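You operate a simulated robot arm through the tools that you are given. There is no shell and no other tool.

The job below is to be done with a simulated robot arm. You get a single attempt, and the scene is never put back.

## Task
Stop the lid film, feed it 3 times, then turn the roller switch to hold and the air off.
Fine: one press on STOP.

The check looks at the end state, three seconds after you hand in, the way a careful person would. Anything else that was tipped, shoved, dropped, spilled or broken makes it a failure. A push-on lid holds only when it is set on centred and level and pressed home; a screw cap is set on level and turned clockwise until tight.

## Robot
A 6-joint arm with a fingered hand, fixed in place. Base frame: the origin is on the floor under the middle of its stand, x ahead of it, y to its left, z up. Readings come in mm, degrees, newtons and seconds.
With the tool pointing down near the work surface it reaches from about 400 to 940 mm from the base axis. Its first joint turns from -166.0 to 166.0 degrees. Payload 5 kg.
The tool frame sits at the grasp point between the pads (the TCP): z along the fingers, y along the line on which they close. The tips reach 37 mm beyond it. The gripper opens to 124 mm; its body begins 43 mm behind the TCP. The gripper is a hand of 3 fingers: y runs from the thumb to the fingers, the wrist lies at [-21, -125, -215] in the tool frame.
Orientation is that of the tool frame in the base frame, as [roll, pitch, yaw] about the fixed x, y, z axes, in that order (R = Rz(yaw) Ry(pitch) Rx(roll)). With the fingers straight down and the wrist toward the robot, the tool's x, y and z point along [0, 1, 0], [1, 0, 0] and [0, 0, -1] of the base frame.

## Interface
- The arm moves only by the tool step_arm. Its argument "deltas" is a list of rows, each a list of 2 entries, a list of its own where there are three numbers: the shift along the tool's x, y, z in mm, then the turn, a rotation vector about the tool's x, y, z in degrees. In form: [[[tx, ty, tz], [rx, ry, rz]], ...]. A call has 1 to 20 rows; each row shifts and turns the commanded pose from where the row before left it, along the tool's axes as they then stand. Each row takes 0.2 s and may step no farther than 50 mm and 8.6 degrees from the row before; otherwise, the whole call is refused. Where a pose cannot be reached the arm comes as near as it can. A force on the tool above 40 N (or 10 N above the force at the start of the call, whichever is more), or a blocked arm, ends the call early, and 0.2 s more pass. In this call time passes only in rows, and 0.2 s behind the last. It gives the time, the measured TCP pose, the force on the tool (base axes), the opening and the grip force at its end, in the units of the frame above (readings bear some noise), with the torque about the TCP (base axes, N m) and any sound that the robot's microphone picked up.
- Cameras (640 x 400 px; columns grow to the right, rows downward): "scene" is fixed at [387.5, 499.6, 1620.6]; the picture's right is [-0.70, -0.72, 0.00], its down [-0.58, 0.56, -0.59] and it looks along [0.42, -0.41, -0.81] (base axes); focal length 303 px, centre (320, 200). "wrist" rides on the gripper at [72, -104, -154] in the tool frame; the picture's right is [-0.83, 0.26, -0.49], its down [-0.51, -0.72, 0.47] and it looks along [-0.23, 0.64, 0.73] (tool axes); focal length 243 px, centre (320, 200). There is no depth. A picture from a camera that has moved, and an enlarged one, comes with that camera's place and axes in the base frame and with its lens. The place of the scene camera against the robot may be out by one fixed shift of up to 25 mm in any direction.
- capture(camera): a new picture of that camera. The clock stands still meanwhile.
- finger_targets(index, middle, thumb_bend, thumb_turn): sets how far each is bent, from 0 (flat) to 100 (curled in); at 30 the hand is open as for a grip, at 70 the pads meet at the TCP. One left out holds its place. A second passes; each finger stops where it meets its share of the squeeze, and holds until it gets a number again. It is the only way to open and close the hand. It gives what a move gives, with no picture; readings hold the bend of each and the force on the fingers (four entries, about 0 where the hand has none), thumb and palm. thumb_turn goes from beside the hand (0) to across from the fingers (100), as for a grip.
- zoom(camera, box): a new picture of the part [left, top, right, bottom] of that camera's present view, enlarged. The clock stands still meanwhile.
- sign_off(): hands the job in; it is judged then, once.

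Nothing tells you positions but the pictures and the camera data. Unless the task says otherwise, let go and move clear before handing in.

The tools are called after "Emit:" as name(argument=value, ...) on one line, values as JSON. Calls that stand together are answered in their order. step_arm: Moves the arm, as the interface text tells. Its arguments: {"type":"object","properties":{"deltas":{"type":"array"}},"required":["deltas"]} The other tools are called the same way: finger_targets (index, middle, thumb_bend, thumb_turn) moves the fingers one by one; capture (camera) takes a picture; zoom (camera, box) takes an enlarged picture of a part of a camera's view; sign_off () hands the job in.

At the start:

```text
time: 0.0
eef_pos: [740.9, 80.6, 1172.4]
tcp_rot: [180.0, 0.0, 90.1]
wrist_force: [-0.7, -0.3, -0.1]
moment: [-0.01, -0.01, -0.01]
grip_width: 123.8
grasp_force: 0.0
shape: jaw
bend: [30.0, 30.0, 30.0, 98.0]
finger forces: [0.0, 0.0, 0.1, 0.0, 0.0, 0.0]
```

scene: 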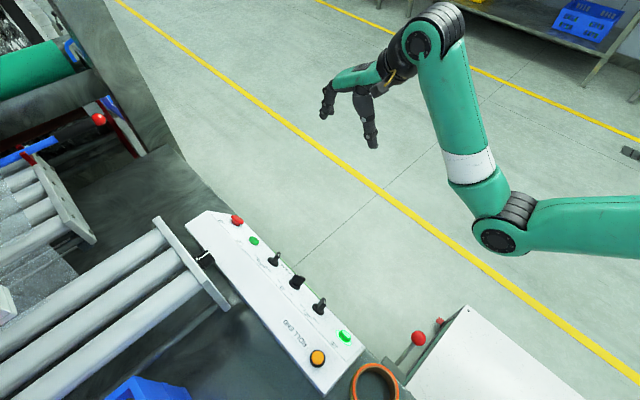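
wrist: 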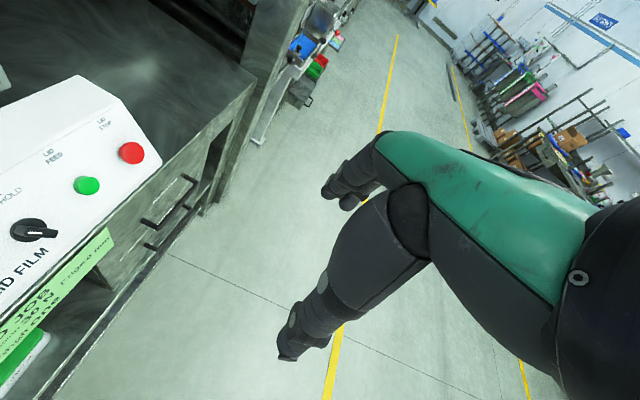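

I see a tilted white control panel with a red button, a green button, three dark knobs, another green button and an orange one. I'll look closer to read the labels before moving.

Emit:
zoom(camera="scene", box=[180, 200, 380, 400])

Emit:
zoom(camera="wrist", box=[0, 60, 260, 400])

Emit:
zoom(camera="scene", box=[0, 60, 340, 272])

```text
2.00 times, centred on (280, 300) of scene
camera zoom: at [387.5, 499.6, 1620.6], right [-0.7, -0.72, 0.0], down [-0.58, 0.56, -0.59], along [0.42, -0.41, -0.81], focal length 606 px, centre (400, 0)
```

zoom: 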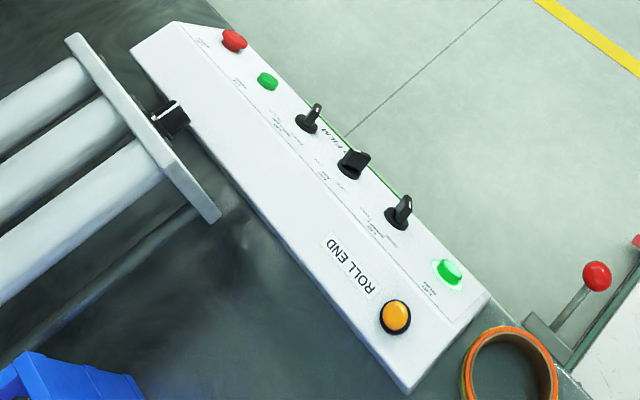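

```text
1.18 times, centred on (130, 230) of wrist
camera zoom: at [637.3, 151.3, 1324.8], right [0.26, -0.83, 0.49], down [-0.72, -0.51, -0.47], along [0.64, -0.23, -0.73], focal length 285 px, centre (544, 165)
```

zoom: 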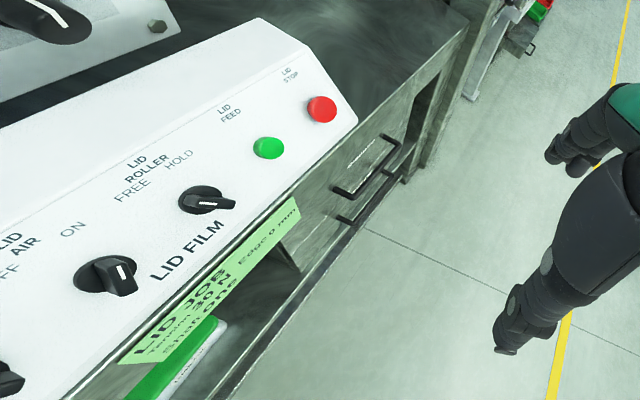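

```text
1.88 times, centred on (170, 166) of scene
camera zoom: at [387.5, 499.6, 1620.6], right [-0.7, -0.72, 0.0], down [-0.58, 0.56, -0.59], along [0.42, -0.41, -0.81], focal length 570 px, centre (602, 264)
```

zoom: 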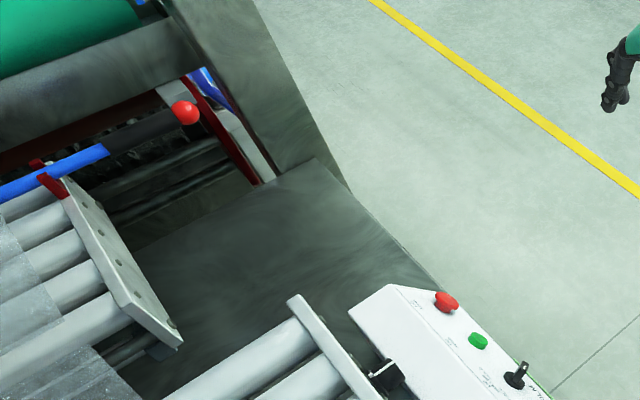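

The panel sits at roughly x 450–870, y 355, z 920, tilted toward the robot (−y side). It carries LID STOP (red), LID FEED (green), LID ROLLER FREE/HOLD, LID AIR OFF/ON, and others. I'll yaw the hand up here in free air so the wrist camera faces the panel.

Emit:
step_arm(deltas=[[[0, 0, 0], [0, 0, -8.5]], [[0, 0, 0], [0, 0, -8.5]], [[0, 0, 0], [0, 0, -8.5]], [[0, 0, 0], [0, 0, -8.5]], [[0, 0, 0], [0, 0, -8.5]], [[0, 0, 0], [0, 0, -8.5]], [[0, 0, 0], [0, 0, -8.5]], [[0, 0, 0], [0, 0, -8.5]], [[0, 0, 0], [0, 0, -8.5]], [[0, 0, 0], [0, 0, -8.5]]])

Emit:
capture(camera="wrist")

Emit:
capture(camera="scene")

```text
time: 2.2
eef_pos: [760.0, 85.3, 1160.5]
tcp_rot: [179.7, 0.1, 175.1]
wrist_force: [0.5, -0.1, 0.0]
moment: [-0.01, -0.01, -0.03]
grip_width: 123.8
grasp_force: 0.1
shape: jaw
bend: [30.0, 30.0, 30.0, 98.0]
finger forces: [0.0, 0.1, 0.1, 0.1, 0.0, 0.0]
out of reach, approached as far as the arm can: row 9, 10
```

```text
taken
camera wrist: at [678.3, -12.8, 1313.0], right [0.85, 0.19, 0.49], down [0.44, -0.76, -0.47], along [0.29, 0.62, -0.73], focal length 243 px, centre (320, 200)
```

wrist: 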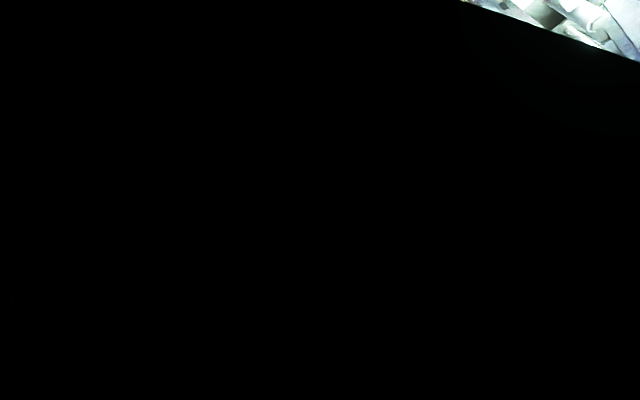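

```text
taken
```

scene: 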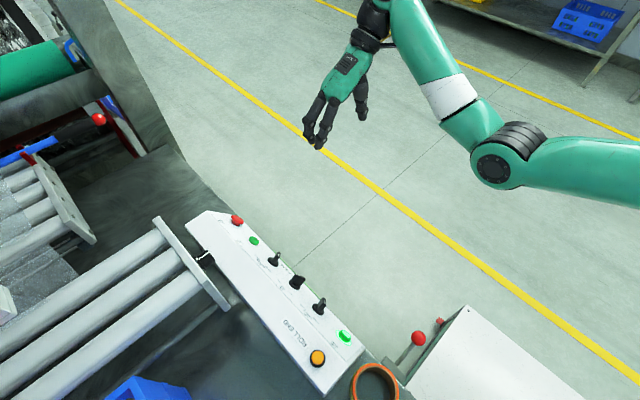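

The forearm blocks the wrist camera at that yaw and the arm hit its reach limit there. I'll turn back to a yaw of about 125 and come nearer to the panel, staying well above it.

Emit:
step_arm(deltas=[[[0, 0, 0], [0, 0, 8.5]], [[0, 0, 0], [0, 0, 8.5]], [[0, 0, 0], [0, 0, 8.5]], [[0, 0, 0], [0, 0, 8.5]], [[0, 0, 0], [0, 0, 8.5]], [[0, 0, 0], [0, 0, 8.5]], [[40, -9, 8], [0, 0, 0]], [[40, -9, 8], [0, 0, 0]], [[40, -9, 8], [0, 0, 0]], [[40, -9, 8], [0, 0, 0]], [[40, -9, 8], [0, 0, 0]]])

Emit:
capture(camera="wrist")

Emit:
capture(camera="scene")

```text
time: 4.6
eef_pos: [609.5, 226.4, 1121.8]
tcp_rot: [180.0, 0.0, 124.1]
wrist_force: [-0.2, 0.7, -1.2]
moment: [0.03, 0.0, -0.01]
grip_width: 123.6
grasp_force: 0.1
shape: jaw
bend: [30.0, 30.0, 30.0, 98.0]
finger forces: [0.1, 0.1, 0.1, 0.1, 0.1, 0.0]
```

```text
taken
camera wrist: at [484.2, 227.6, 1274.3], right [0.68, -0.54, 0.49], down [-0.32, -0.82, -0.47], along [0.66, 0.17, -0.73], focal length 243 px, centre (320, 200)
```

wrist: 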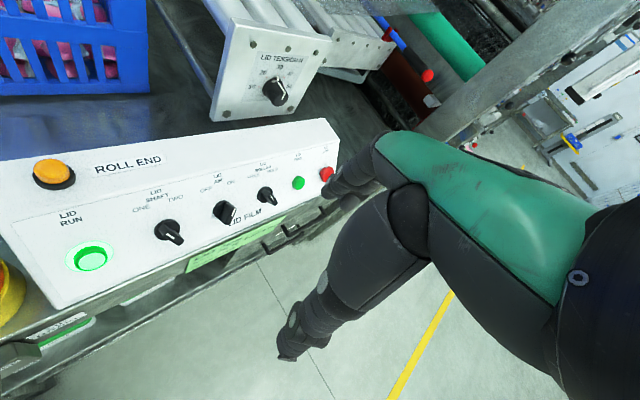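

```text
taken
```

scene: 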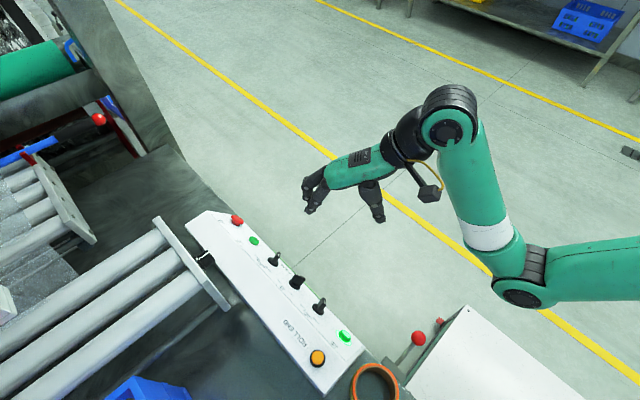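

Now the whole panel is visible: LID RUN (lit), LID SHAFT, LID AIR, LID ROLLER, FEED and STOP. I'll zoom to read the knob pointers.

Emit:
zoom(camera="wrist", box=[120, 130, 350, 274])

Emit:
zoom(camera="wrist", box=[190, 140, 350, 240])

Emit:
zoom(camera="scene", box=[210, 200, 370, 370])

```text
2.78 times, centred on (235, 202) of wrist
camera zoom: at [484.2, 227.6, 1274.3], right [0.68, -0.54, 0.49], down [-0.32, -0.82, -0.47], along [0.66, 0.17, -0.73], focal length 674 px, centre (556, 194)
```

zoom: 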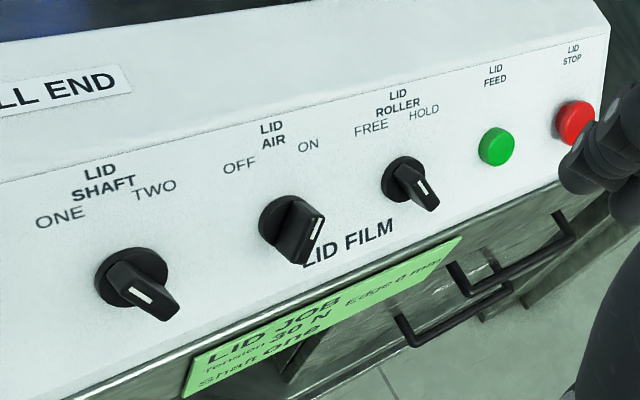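

```text
4.00 times, centred on (270, 190) of wrist
camera zoom: at [484.2, 227.6, 1274.3], right [0.68, -0.54, 0.49], down [-0.32, -0.82, -0.47], along [0.66, 0.17, -0.73], focal length 970 px, centre (520, 240)
```

zoom: 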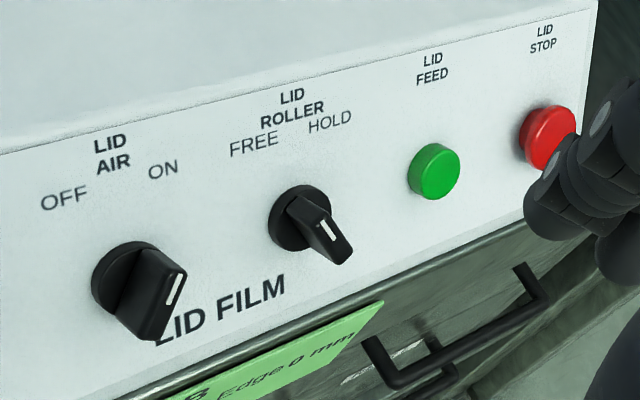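

```text
2.35 times, centred on (290, 285) of scene
camera zoom: at [387.5, 499.6, 1620.6], right [-0.7, -0.72, 0.0], down [-0.58, 0.56, -0.59], along [0.42, -0.41, -0.81], focal length 713 px, centre (391, 0)
```

zoom: 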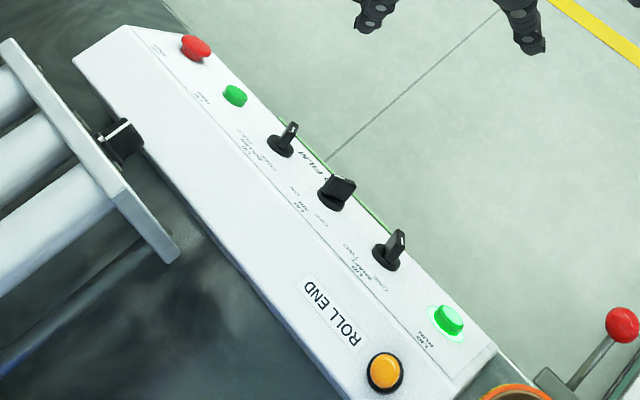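

Pointers read: ROLLER at FREE, AIR at ON, SHAFT at ONE; LID RUN is lit. I estimate STOP ≈ (871, 359, 912), FEED ≈ (793, 364, 907), ROLLER ≈ (711, 365, 907) and AIR ≈ (630, 364, 907). Next I'll try a pointing finger pose and see where the tip ends up.

Emit:
finger_targets(index=55, middle=100, thumb_bend=30, thumb_turn=0)

Emit:
capture(camera="wrist")

Emit:
zoom(camera="scene", box=[280, 80, 480, 230])

```text
time: 5.6
eef_pos: [609.6, 226.7, 1122.0]
tcp_rot: [179.9, -0.1, 124.0]
wrist_force: [0.3, 0.0, 1.1]
moment: [0.05, 0.0, 0.0]
grip_width: 163.0
grasp_force: 0.0
shape: fingers
bend: [55.0, 100.0, 30.0, 0.0]
finger forces: [0.1, 0.0, 0.0, 0.0, 0.0, 0.0]
```

```text
taken
camera wrist: at [484.3, 227.7, 1274.5], right [0.68, -0.54, 0.49], down [-0.31, -0.82, -0.47], along [0.66, 0.17, -0.73], focal length 243 px, centre (320, 200)
```

wrist: 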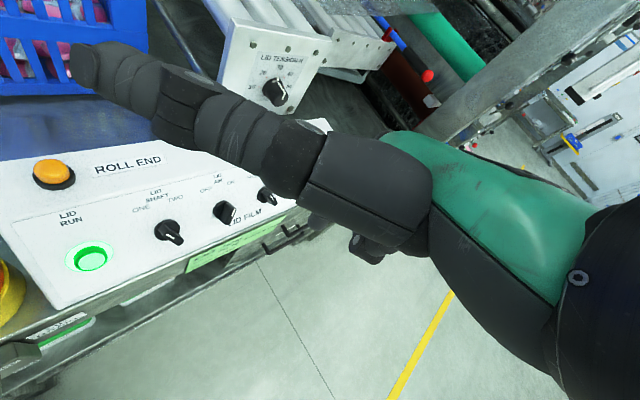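

```text
2.67 times, centred on (380, 155) of scene
camera zoom: at [387.5, 499.6, 1620.6], right [-0.7, -0.72, 0.0], down [-0.58, 0.56, -0.59], along [0.42, -0.41, -0.81], focal length 808 px, centre (160, 320)
```

zoom: 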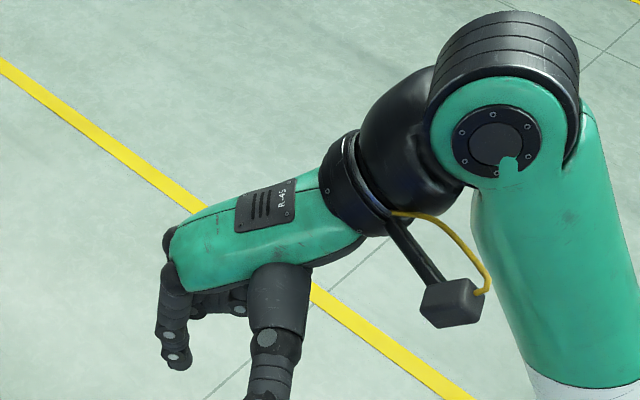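

Swinging the thumb sideways blocks the camera. I'll try a closed pinch instead, since it makes a sturdy, well-defined poker at the TCP axis.

Emit:
finger_targets(thumb_turn=98, thumb_bend=30, index=30, middle=30)

Emit:
finger_targets(index=70, middle=70, thumb_bend=70)

Emit:
capture(camera="wrist")

Emit:
zoom(camera="scene", box=[280, 80, 480, 230])

```text
time: 6.6
eef_pos: [610.6, 226.6, 1121.4]
tcp_rot: [-180.0, -0.1, 123.9]
wrist_force: [0.0, -0.5, 0.2]
moment: [0.04, 0.01, -0.02]
grip_width: 128.6
grasp_force: 0.0
shape: fingers
bend: [30.0, 30.0, 30.0, 95.0]
finger forces: [0.1, 0.0, 0.0, 0.1, 0.0, 0.0]
```

```text
time: 7.6
eef_pos: [610.2, 226.4, 1121.8]
tcp_rot: [-180.0, 0.0, 124.0]
wrist_force: [-0.3, 0.0, 0.7]
moment: [-0.02, 0.03, -0.02]
grip_width: 7.0
grasp_force: 0.1
shape: fingers
bend: [70.0, 70.0, 70.0, 100.0]
finger forces: [0.0, 0.1, 0.1, 0.1, 0.0, 0.0]
```

```text
taken
camera wrist: at [484.3, 227.7, 1274.5], right [0.68, -0.54, 0.49], down [-0.31, -0.82, -0.47], along [0.66, 0.17, -0.73], focal length 243 px, centre (320, 200)
```

wrist: 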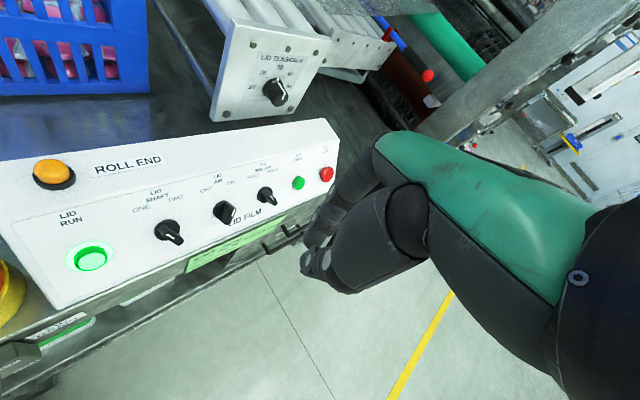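

```text
2.67 times, centred on (380, 155) of scene
camera zoom: at [387.5, 499.6, 1620.6], right [-0.7, -0.72, 0.0], down [-0.58, 0.56, -0.59], along [0.42, -0.41, -0.81], focal length 808 px, centre (160, 320)
```

zoom: 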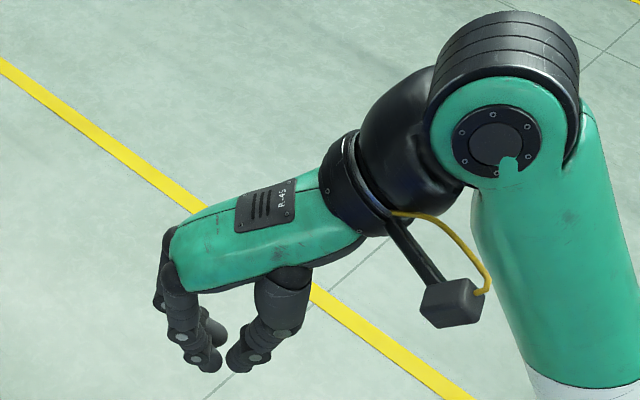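

The pinch closes neatly with the tips together, and STOP and FEED are now fully visible. I'll zoom in for accurate positions and the fingertip shape.

Emit:
zoom(camera="wrist", box=[200, 140, 360, 240])

Emit:
zoom(camera="wrist", box=[280, 180, 440, 300])

Emit:
zoom(camera="wrist", box=[0, 110, 360, 330])

```text
4.00 times, centred on (280, 190) of wrist
camera zoom: at [484.3, 227.7, 1274.5], right [0.68, -0.54, 0.49], down [-0.31, -0.82, -0.47], along [0.66, 0.17, -0.73], focal length 970 px, centre (480, 240)
```

zoom: 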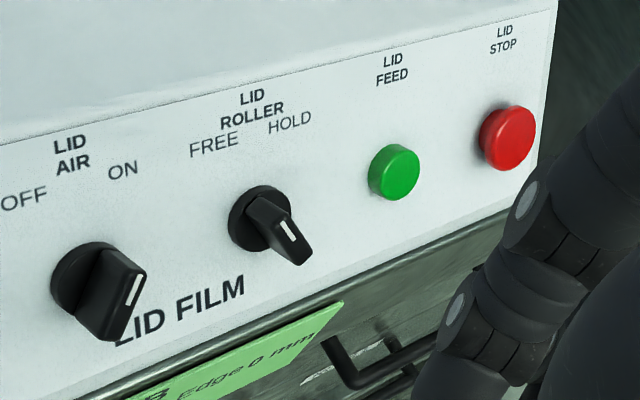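

```text
3.33 times, centred on (360, 240) of wrist
camera zoom: at [484.3, 227.7, 1274.5], right [0.68, -0.54, 0.49], down [-0.31, -0.82, -0.47], along [0.66, 0.17, -0.73], focal length 809 px, centre (187, 67)
```

zoom: 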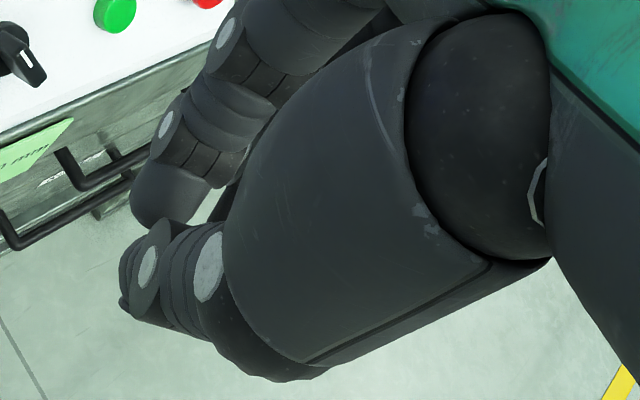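

```text
1.78 times, centred on (180, 220) of wrist
camera zoom: at [484.3, 227.7, 1274.5], right [0.68, -0.54, 0.49], down [-0.31, -0.82, -0.47], along [0.66, 0.17, -0.73], focal length 431 px, centre (569, 164)
```

zoom: 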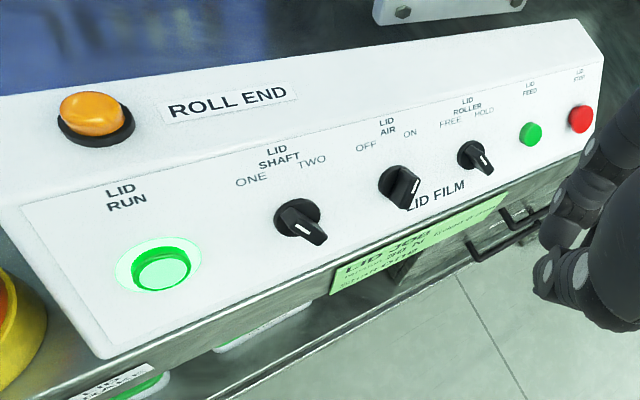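

The pinch tips project right where the tool frame says (about 37 mm beyond the TCP). The panel face seems sloped about 40–45° toward −y. I'll go to yaw 90, tilt about 42° so the tool faces the panel, and move to a clear hover in front of FEED/STOP.

Emit:
step_arm(deltas=[[[0, 0, 0], [0, 0, 8.5]], [[0, 0, 0], [0, 0, 8.5]], [[0, 0, 0], [0, 0, 8.5]], [[0, 0, 0], [0, 0, 8.5]], [[0, 0, 0], [0, 8.4, 0]], [[0, 0, 0], [0, 8.4, 0]], [[0, 0, 0], [0, 8.4, 0]], [[0, 0, 0], [0, 8.4, 0]], [[0, 0, 0], [0, 8.4, 0]], [[-8.4, 34, 22], [0, 0, 0]], [[-8.4, 34, 22], [0, 0, 0]], [[-8.4, 34, 22], [0, 0, 0]], [[-8.4, 34, 22], [0, 0, 0]], [[-8.4, 34, 22], [0, 0, 0]]])

Emit:
capture(camera="wrist")

Emit:
capture(camera="scene")

```text
time: 10.6
eef_pos: [779.3, 269.0, 1011.4]
tcp_rot: [-180.0, -42.0, 90.1]
wrist_force: [-0.3, 0.0, 0.2]
moment: [-0.01, -0.04, 0.0]
grip_width: 7.1
grasp_force: 0.1
shape: fingers
bend: [70.0, 70.0, 70.0, 100.0]
finger forces: [0.0, 0.0, 0.0, 0.0, 0.0, 0.1]
```

```text
taken
camera wrist: at [676.4, 218.8, 1172.6], right [0.26, -0.95, -0.19], down [-0.72, -0.06, -0.69], along [0.64, 0.32, -0.7], focal length 243 px, centre (320, 200)
```

wrist: 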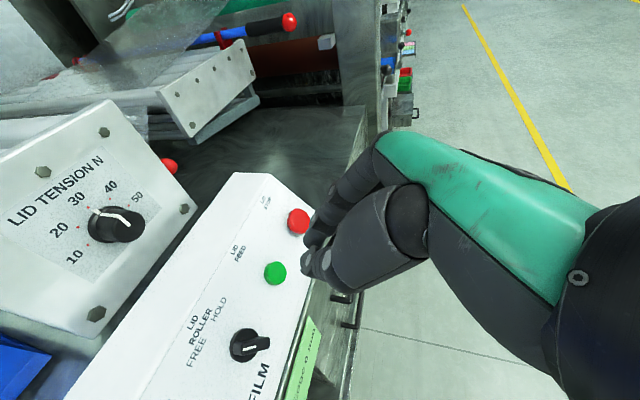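

```text
taken
```

scene: 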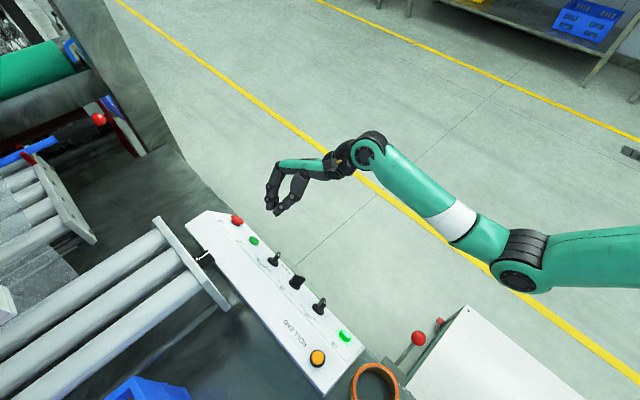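

The approach orientation is clean and the hand clears the panel. I'll zoom on the STOP/FEED/ROLLER region for accurate pixels.

Emit:
zoom(camera="wrist", box=[160, 160, 360, 285])

Emit:
zoom(camera="wrist", box=[160, 275, 360, 400])

Emit:
zoom(camera="scene", box=[180, 130, 380, 255])

```text
3.20 times, centred on (260, 222) of wrist
camera zoom: at [676.4, 218.8, 1172.6], right [0.26, -0.95, -0.19], down [-0.72, -0.06, -0.69], along [0.64, 0.32, -0.7], focal length 776 px, centre (512, 128)
```

zoom: 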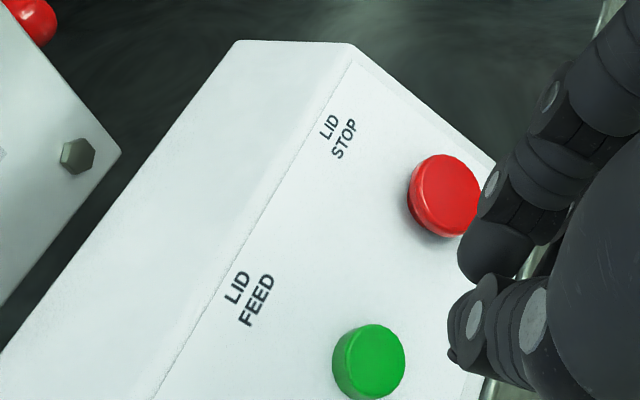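

```text
3.20 times, centred on (260, 338) of wrist
camera zoom: at [676.4, 218.8, 1172.6], right [0.26, -0.95, -0.19], down [-0.72, -0.06, -0.69], along [0.64, 0.32, -0.7], focal length 776 px, centre (512, -240)
```

zoom: 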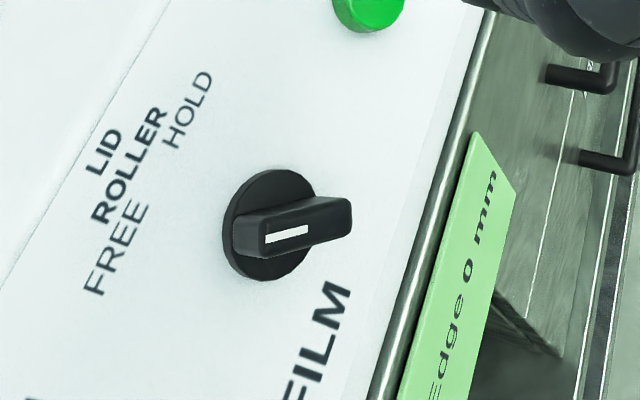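

```text
3.20 times, centred on (280, 192) of scene
camera zoom: at [387.5, 499.6, 1620.6], right [-0.7, -0.72, 0.0], down [-0.58, 0.56, -0.59], along [0.42, -0.41, -0.81], focal length 970 px, centre (448, 224)
```

zoom: 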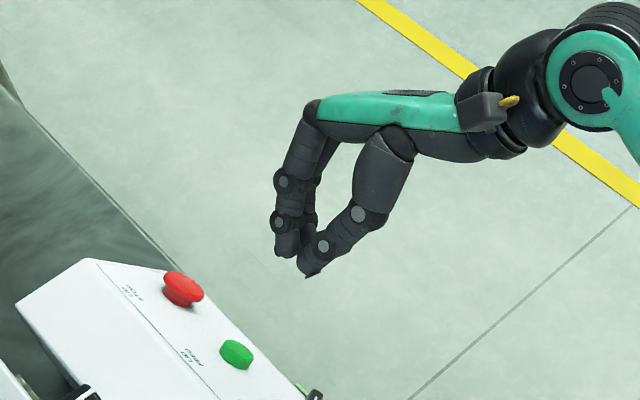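

Triangulated so far: STOP cap ≈ (875, 358, 908), FEED cap ≈ (792, 362, 907), ROLLER knob ≈ (708, 363, 908). The label texts sit at ≈ (y 394, z 949), so the face may be steeper than I thought. I'll zoom tighter to pin down the normal from the knob and the caps.

Emit:
zoom(camera="wrist", box=[215, 315, 285, 370])

Emit:
zoom(camera="wrist", box=[255, 195, 335, 295])

Emit:
zoom(camera="scene", box=[220, 200, 320, 300])

```text
7.27 times, centred on (250, 342) of wrist
camera zoom: at [676.4, 218.8, 1172.6], right [0.26, -0.95, -0.19], down [-0.72, -0.06, -0.69], along [0.64, 0.32, -0.7], focal length 1764 px, centre (829, -836)
```

zoom: 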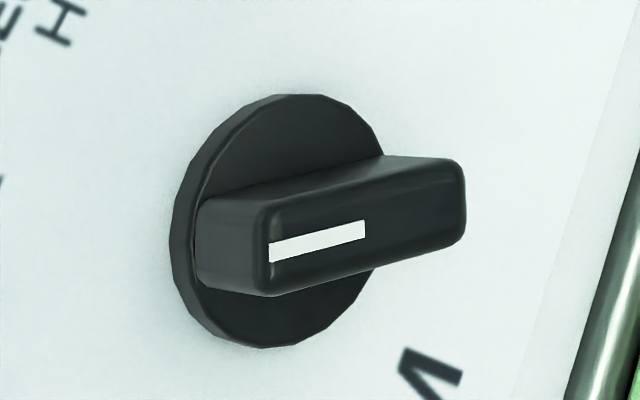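

```text
4.00 times, centred on (295, 245) of wrist
camera zoom: at [676.4, 218.8, 1172.6], right [0.26, -0.95, -0.19], down [-0.72, -0.06, -0.69], along [0.64, 0.32, -0.7], focal length 970 px, centre (420, 20)
```

zoom: 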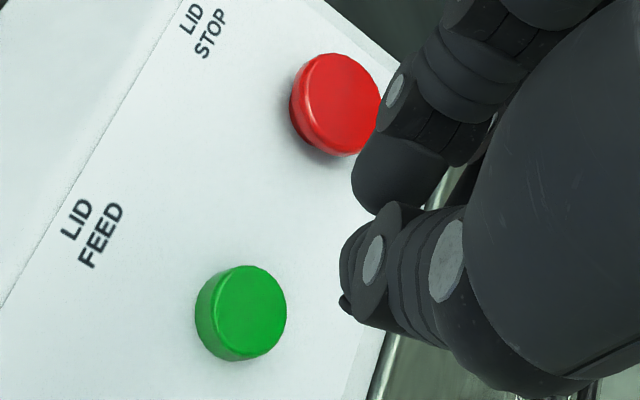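

```text
4.00 times, centred on (270, 250) of scene
camera zoom: at [387.5, 499.6, 1620.6], right [-0.7, -0.72, 0.0], down [-0.58, 0.56, -0.59], along [0.42, -0.41, -0.81], focal length 1212 px, centre (520, 0)
```

zoom: 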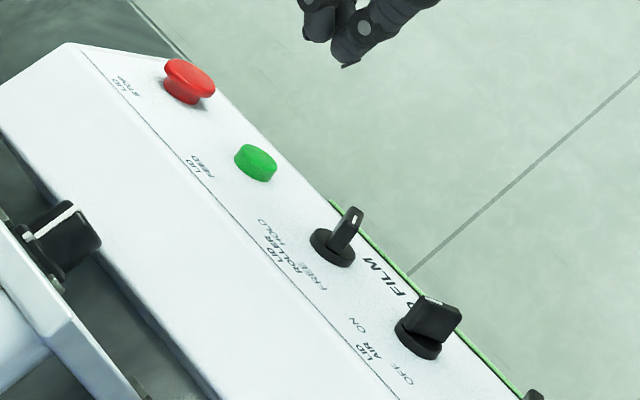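

The zooms are true renders, so I'll magnify the scene view too; it sees the panel from behind and above, which is good for the slope.

Emit:
zoom(camera="scene", box=[258, 242, 298, 267])

Emit:
zoom(camera="scene", box=[222, 205, 262, 230])

Emit:
zoom(camera="scene", box=[240, 228, 272, 248])

Emit:
zoom(camera="scene", box=[280, 262, 320, 292])

Emit:
zoom(camera="scene", box=[290, 320, 370, 400])

```text
16.00 times, centred on (278, 254) of scene
camera zoom: at [387.5, 499.6, 1620.6], right [-0.7, -0.72, 0.0], down [-0.58, 0.56, -0.59], along [0.42, -0.41, -0.81], focal length 4848 px, centre (992, -672)
```

zoom: 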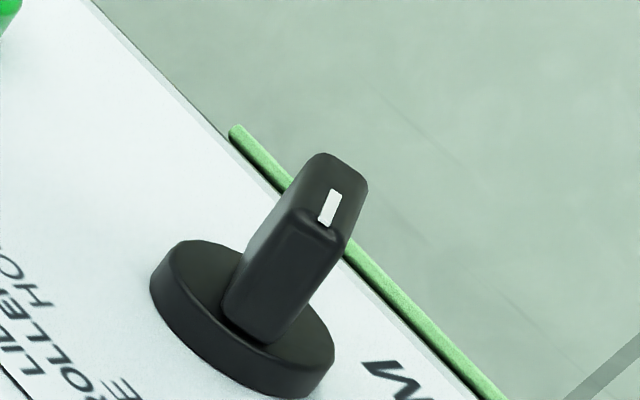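

```text
16.00 times, centred on (242, 218) of scene
camera zoom: at [387.5, 499.6, 1620.6], right [-0.7, -0.72, 0.0], down [-0.58, 0.56, -0.59], along [0.42, -0.41, -0.81], focal length 4848 px, centre (1568, -80)
```

zoom: 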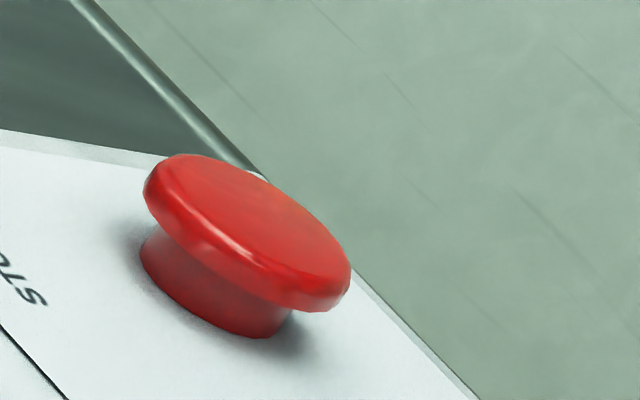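

```text
16.00 times, centred on (256, 238) of scene
camera zoom: at [387.5, 499.6, 1620.6], right [-0.7, -0.72, 0.0], down [-0.58, 0.56, -0.59], along [0.42, -0.41, -0.81], focal length 4848 px, centre (1344, -408)
```

zoom: 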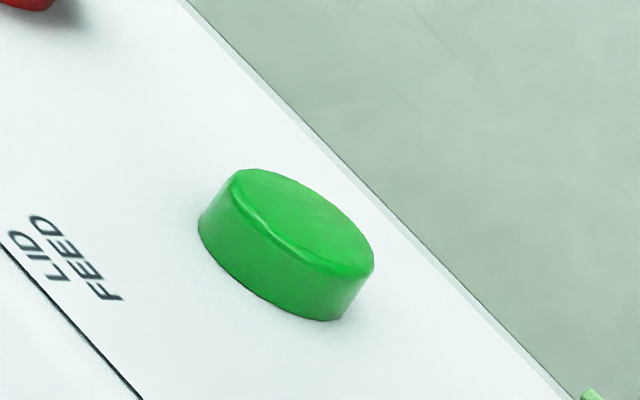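

```text
13.33 times, centred on (300, 277) of scene
camera zoom: at [387.5, 499.6, 1620.6], right [-0.7, -0.72, 0.0], down [-0.58, 0.56, -0.59], along [0.42, -0.41, -0.81], focal length 4040 px, centre (587, -827)
```

zoom: 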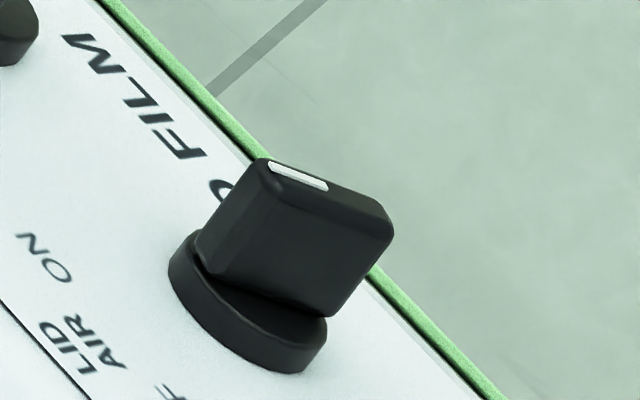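

```text
5.00 times, centred on (330, 360) of scene
camera zoom: at [387.5, 499.6, 1620.6], right [-0.7, -0.72, 0.0], down [-0.58, 0.56, -0.59], along [0.42, -0.41, -0.81], focal length 1515 px, centre (270, -600)
```

zoom: 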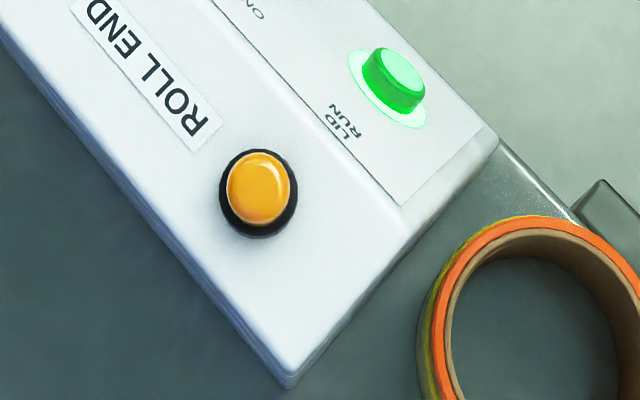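

The knob, cap and text geometry agree on a face tilt of about 50° (normal ≈ (0, −0.75, 0.67)). I'll tilt 6° more and hover the pinch about 40 mm off the STOP cap, then check alignment.

Emit:
step_arm(deltas=[[[0, 0, 0], [0, 6, 0]], [[-4, 23.7, 14.5], [0, 0, 0]], [[-4, 23.7, 14.5], [0, 0, 0]], [[-4, 23.7, 14.5], [0, 0, 0]], [[-4, 23.7, 14.5], [0, 0, 0]]])

Emit:
capture(camera="wrist")

Emit:
zoom(camera="scene", box=[190, 150, 310, 250])

```text
time: 11.8
eef_pos: [873.6, 300.6, 961.1]
tcp_rot: [179.9, -48.0, 90.0]
wrist_force: [-0.5, -0.8, 0.5]
moment: [0.02, 0.0, -0.02]
grip_width: 6.9
grasp_force: 0.1
shape: fingers
bend: [70.0, 70.0, 70.0, 100.0]
finger forces: [0.0, 0.0, 0.0, 0.1, 0.0, 0.0]
```

```text
taken
camera wrist: at [771.2, 235.9, 1116.4], right [0.26, -0.92, -0.29], down [-0.72, 0.01, -0.69], along [0.64, 0.39, -0.66], focal length 243 px, centre (320, 200)
```

wrist: 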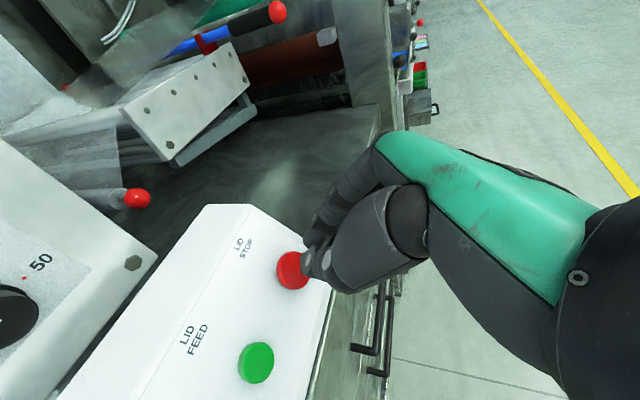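

```text
4.00 times, centred on (250, 200) of scene
camera zoom: at [387.5, 499.6, 1620.6], right [-0.7, -0.72, 0.0], down [-0.58, 0.56, -0.59], along [0.42, -0.41, -0.81], focal length 1212 px, centre (600, 200)
```

zoom: 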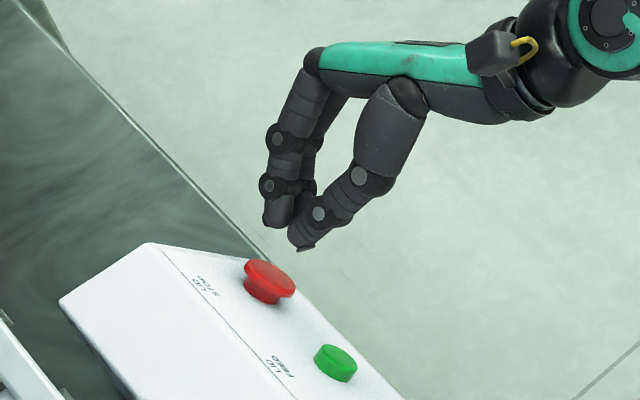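

The STOP cap lies where the tool axis should meet it. I'll zoom once to refine before touching.

Emit:
zoom(camera="wrist", box=[230, 210, 350, 310])

Emit:
zoom(camera="scene", box=[225, 185, 275, 235])

```text
4.00 times, centred on (290, 260) of wrist
camera zoom: at [771.2, 235.9, 1116.4], right [0.26, -0.92, -0.29], down [-0.72, 0.01, -0.69], along [0.64, 0.39, -0.66], focal length 970 px, centre (440, -40)
```

zoom: 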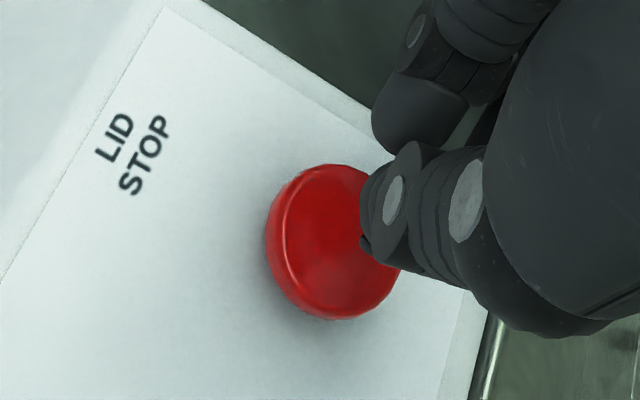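

```text
8.00 times, centred on (250, 210) of scene
camera zoom: at [387.5, 499.6, 1620.6], right [-0.7, -0.72, 0.0], down [-0.58, 0.56, -0.59], along [0.42, -0.41, -0.81], focal length 2424 px, centre (880, 120)
```

zoom: 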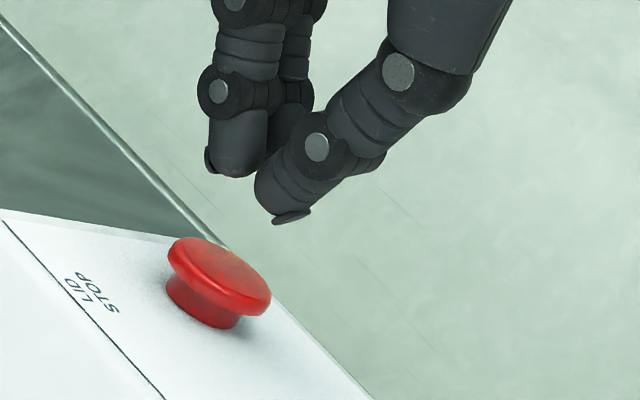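

Alignment is within about 2 mm. I'll approach along the tool axis in small steps, watching force and sound.

Emit:
step_arm(deltas=[[[-1, -1, 5], [0, 0, 0]], [[0, 0, 5], [0, 0, 0]], [[0, 0, 5], [0, 0, 0]], [[0, 0, 4], [0, 0, 0]]])

Emit:
zoom(camera="wrist", box=[230, 210, 350, 310])

Emit:
zoom(camera="scene", box=[225, 185, 275, 235])

```text
time: 12.8
eef_pos: [872.0, 315.3, 947.7]
tcp_rot: [179.9, -48.0, 90.1]
wrist_force: [-0.5, 0.2, -0.5]
moment: [0.0, -0.01, -0.01]
grip_width: 6.9
grasp_force: 0.1
shape: fingers
bend: [70.0, 70.0, 70.0, 100.0]
finger forces: [0.0, 0.0, 0.0, 0.0, 0.0, 0.1]
```

```text
4.00 times, centred on (290, 260) of wrist
camera zoom: at [770.0, 248.3, 1103.1], right [0.26, -0.92, -0.29], down [-0.72, 0.01, -0.69], along [0.64, 0.39, -0.66], focal length 970 px, centre (440, -40)
```

zoom: 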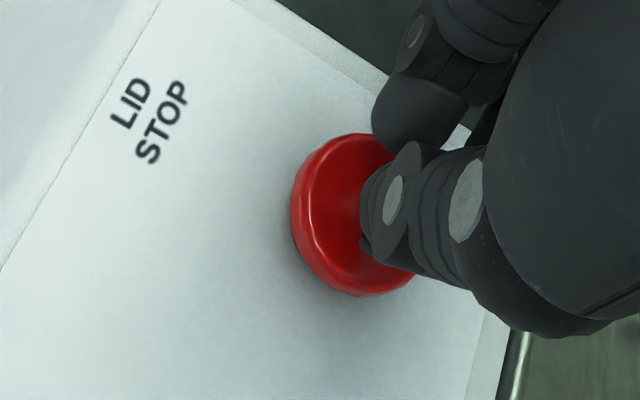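

```text
8.00 times, centred on (250, 210) of scene
camera zoom: at [387.5, 499.6, 1620.6], right [-0.7, -0.72, 0.0], down [-0.58, 0.56, -0.59], along [0.42, -0.41, -0.81], focal length 2424 px, centre (880, 120)
```

zoom: 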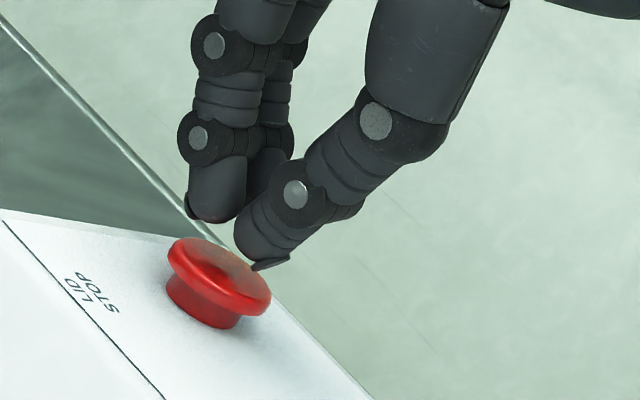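

The pinch is centred over the cap with about 15 mm still to go. I'll advance in 2 mm rows.

Emit:
step_arm(deltas=[[[0, 1.5, 2], [0, 0, 0]], [[0, 1.5, 2], [0, 0, 0]], [[0, 0, 2], [0, 0, 0]], [[0, 0, 2], [0, 0, 0]]])

Emit:
zoom(camera="wrist", box=[230, 210, 350, 310])

Emit:
zoom(camera="scene", box=[225, 185, 275, 235])

```text
time: 13.8
eef_pos: [876.6, 320.8, 943.0]
tcp_rot: [-179.9, -48.0, 90.0]
wrist_force: [0.0, -1.2, 0.2]
moment: [0.01, 0.02, 0.0]
grip_width: 7.1
grasp_force: 0.5
shape: fingers
bend: [70.0, 70.0, 70.0, 100.0]
finger forces: [0.0, 0.0, 0.0, 0.0, 0.8, 0.0]
```

```text
4.00 times, centred on (290, 260) of wrist
camera zoom: at [773.4, 254.3, 1097.5], right [0.26, -0.92, -0.29], down [-0.72, 0.01, -0.69], along [0.64, 0.39, -0.66], focal length 970 px, centre (440, -40)
```

zoom: 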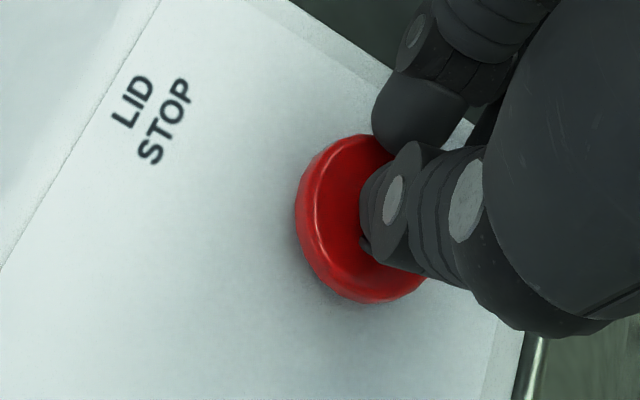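

```text
8.00 times, centred on (250, 210) of scene
camera zoom: at [387.5, 499.6, 1620.6], right [-0.7, -0.72, 0.0], down [-0.58, 0.56, -0.59], along [0.42, -0.41, -0.81], focal length 2424 px, centre (880, 120)
```

zoom: 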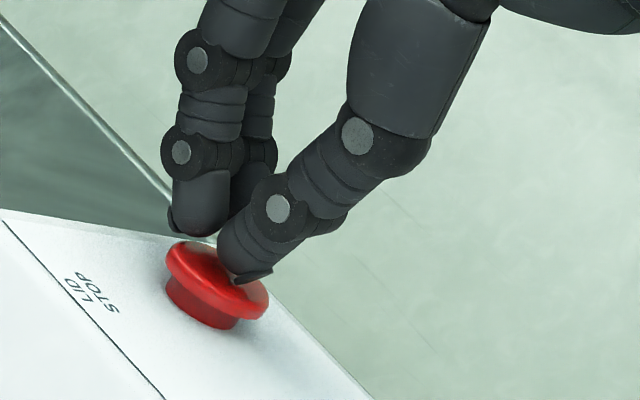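

The thumb reading shows first contact (0.8 N). I'll press on in 1 mm rows.

Emit:
step_arm(deltas=[[[0, 0, 1], [0, 0, 0]], [[0, 0, 1], [0, 0, 0]]])

```text
time: 14.4
eef_pos: [876.2, 321.5, 940.9]
tcp_rot: [179.9, -48.0, 90.0]
wrist_force: [0.0, -1.0, 1.4]
moment: [0.01, 0.02, 0.0]
grip_width: 6.8
grasp_force: 0.6
shape: fingers
bend: [70.0, 70.0, 70.0, 100.0]
finger forces: [0.1, 0.0, 0.0, 0.0, 1.6, 0.0]
heard: click
```

A click was heard. I'll check the LID RUN lamp and the panel before retracting.

Emit:
zoom(camera="scene", box=[290, 320, 370, 400])

Emit:
zoom(camera="scene", box=[225, 185, 275, 235])

Emit:
capture(camera="scene")

```text
5.00 times, centred on (330, 360) of scene
camera zoom: at [387.5, 499.6, 1620.6], right [-0.7, -0.72, 0.0], down [-0.58, 0.56, -0.59], along [0.42, -0.41, -0.81], focal length 1515 px, centre (270, -600)
```

zoom: 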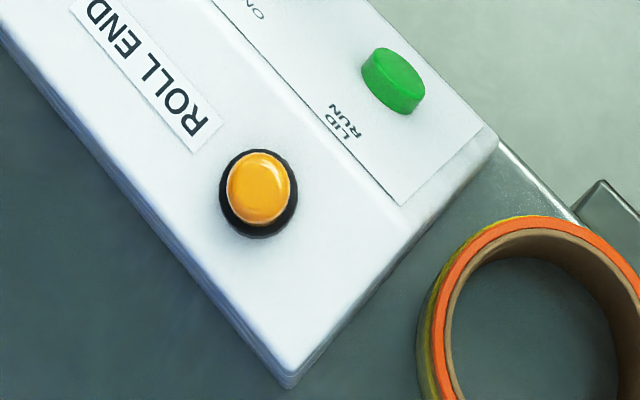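

```text
8.00 times, centred on (250, 210) of scene
camera zoom: at [387.5, 499.6, 1620.6], right [-0.7, -0.72, 0.0], down [-0.58, 0.56, -0.59], along [0.42, -0.41, -0.81], focal length 2424 px, centre (880, 120)
```

zoom: 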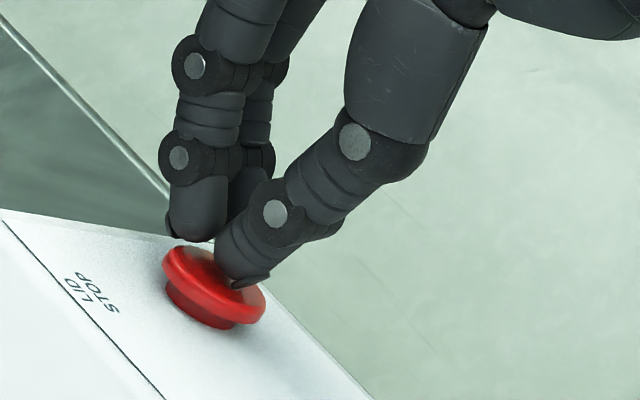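

```text
taken
```

scene: 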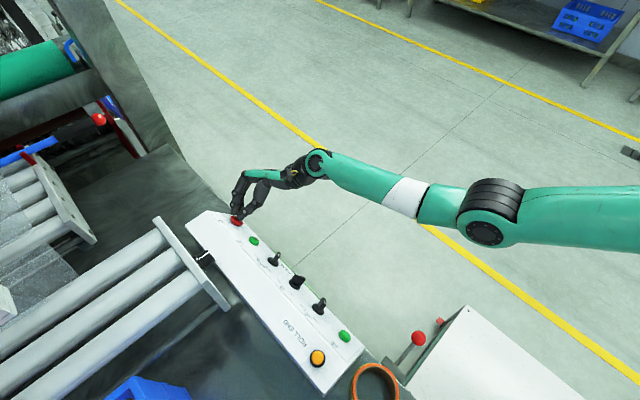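

LID RUN went dark, so STOP registered with one press. I'll retract along the axis, then shift about 83 mm left to hover over FEED.

Emit:
step_arm(deltas=[[[0, 0, -10], [0, 0, 0]], [[0, 0, -15], [0, 0, 0]], [[0, 0, -15], [0, 0, 0]], [[0, -20.75, 0], [0, 0, 0]], [[0, -20.75, 0], [0, 0, 0]], [[0, -20.75, 0], [0, 0, 0]], [[0, -20.75, 0], [0, 0, 0]]])

Emit:
capture(camera="wrist")

Emit:
zoom(camera="wrist", box=[230, 210, 350, 310])

Emit:
zoom(camera="scene", box=[220, 180, 320, 280])

```text
time: 16.0
eef_pos: [794.0, 292.8, 967.8]
tcp_rot: [179.9, -48.1, 90.1]
wrist_force: [-0.1, -0.3, 0.8]
moment: [0.02, -0.03, 0.01]
grip_width: 6.9
grasp_force: 0.0
shape: fingers
bend: [70.0, 70.0, 70.0, 100.0]
finger forces: [0.0, 0.1, 0.1, 0.0, 0.1, 0.1]
```

```text
taken
camera wrist: at [690.6, 226.2, 1122.8], right [0.26, -0.92, -0.29], down [-0.72, 0.01, -0.69], along [0.64, 0.39, -0.66], focal length 243 px, centre (320, 200)
```

wrist: 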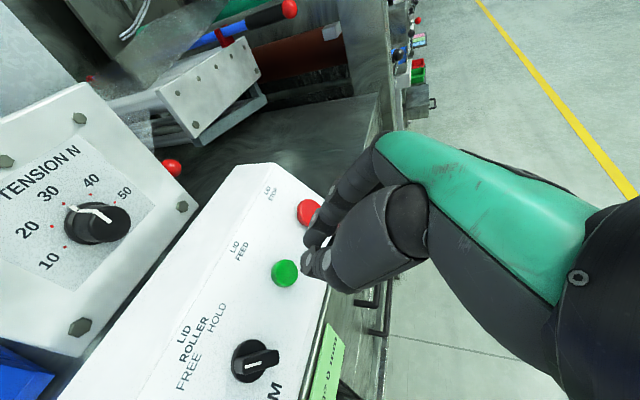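

```text
4.00 times, centred on (290, 260) of wrist
camera zoom: at [690.6, 226.2, 1122.8], right [0.26, -0.92, -0.29], down [-0.72, 0.01, -0.69], along [0.64, 0.39, -0.66], focal length 970 px, centre (440, -40)
```

zoom: 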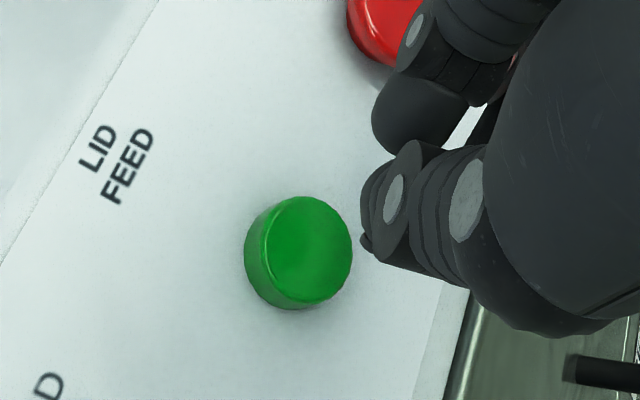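

```text
4.00 times, centred on (270, 230) of scene
camera zoom: at [387.5, 499.6, 1620.6], right [-0.7, -0.72, 0.0], down [-0.58, 0.56, -0.59], along [0.42, -0.41, -0.81], focal length 1212 px, centre (520, 80)
```

zoom: 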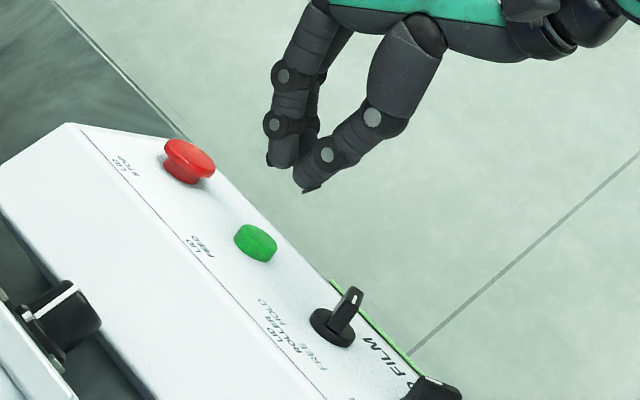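

FEED is on the tool axis, contact expected after about 45 mm. I'll approach 36 mm, then look.

Emit:
step_arm(deltas=[[[0, 0, 9], [0, 0, 0]], [[0, 0, 9], [0, 0, 0]], [[0, 0, 9], [0, 0, 0]], [[0, 0, 9], [0, 0, 0]]])

Emit:
zoom(camera="wrist", box=[230, 210, 350, 310])

Emit:
zoom(camera="scene", box=[235, 205, 285, 255])

```text
time: 17.0
eef_pos: [793.2, 318.7, 944.5]
tcp_rot: [-179.9, -48.1, 90.0]
wrist_force: [-0.3, 0.4, -0.4]
moment: [-0.01, 0.01, 0.03]
grip_width: 6.5
grasp_force: 0.1
shape: fingers
bend: [70.0, 70.0, 70.0, 100.0]
finger forces: [0.0, 0.1, 0.0, 0.0, 0.0, 0.0]
```

```text
4.00 times, centred on (290, 260) of wrist
camera zoom: at [690.7, 252.6, 1099.2], right [0.26, -0.92, -0.29], down [-0.72, 0.01, -0.69], along [0.64, 0.39, -0.66], focal length 970 px, centre (440, -40)
```

zoom: 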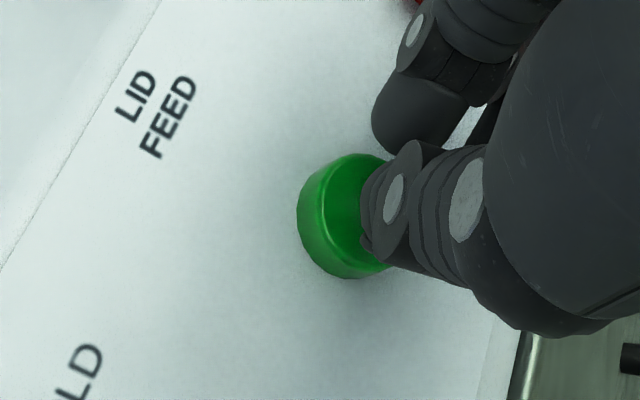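

```text
8.00 times, centred on (260, 230) of scene
camera zoom: at [387.5, 499.6, 1620.6], right [-0.7, -0.72, 0.0], down [-0.58, 0.56, -0.59], along [0.42, -0.41, -0.81], focal length 2424 px, centre (800, -40)
```

zoom: 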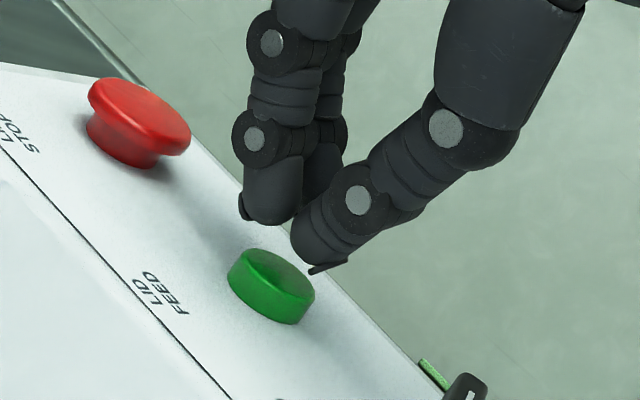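

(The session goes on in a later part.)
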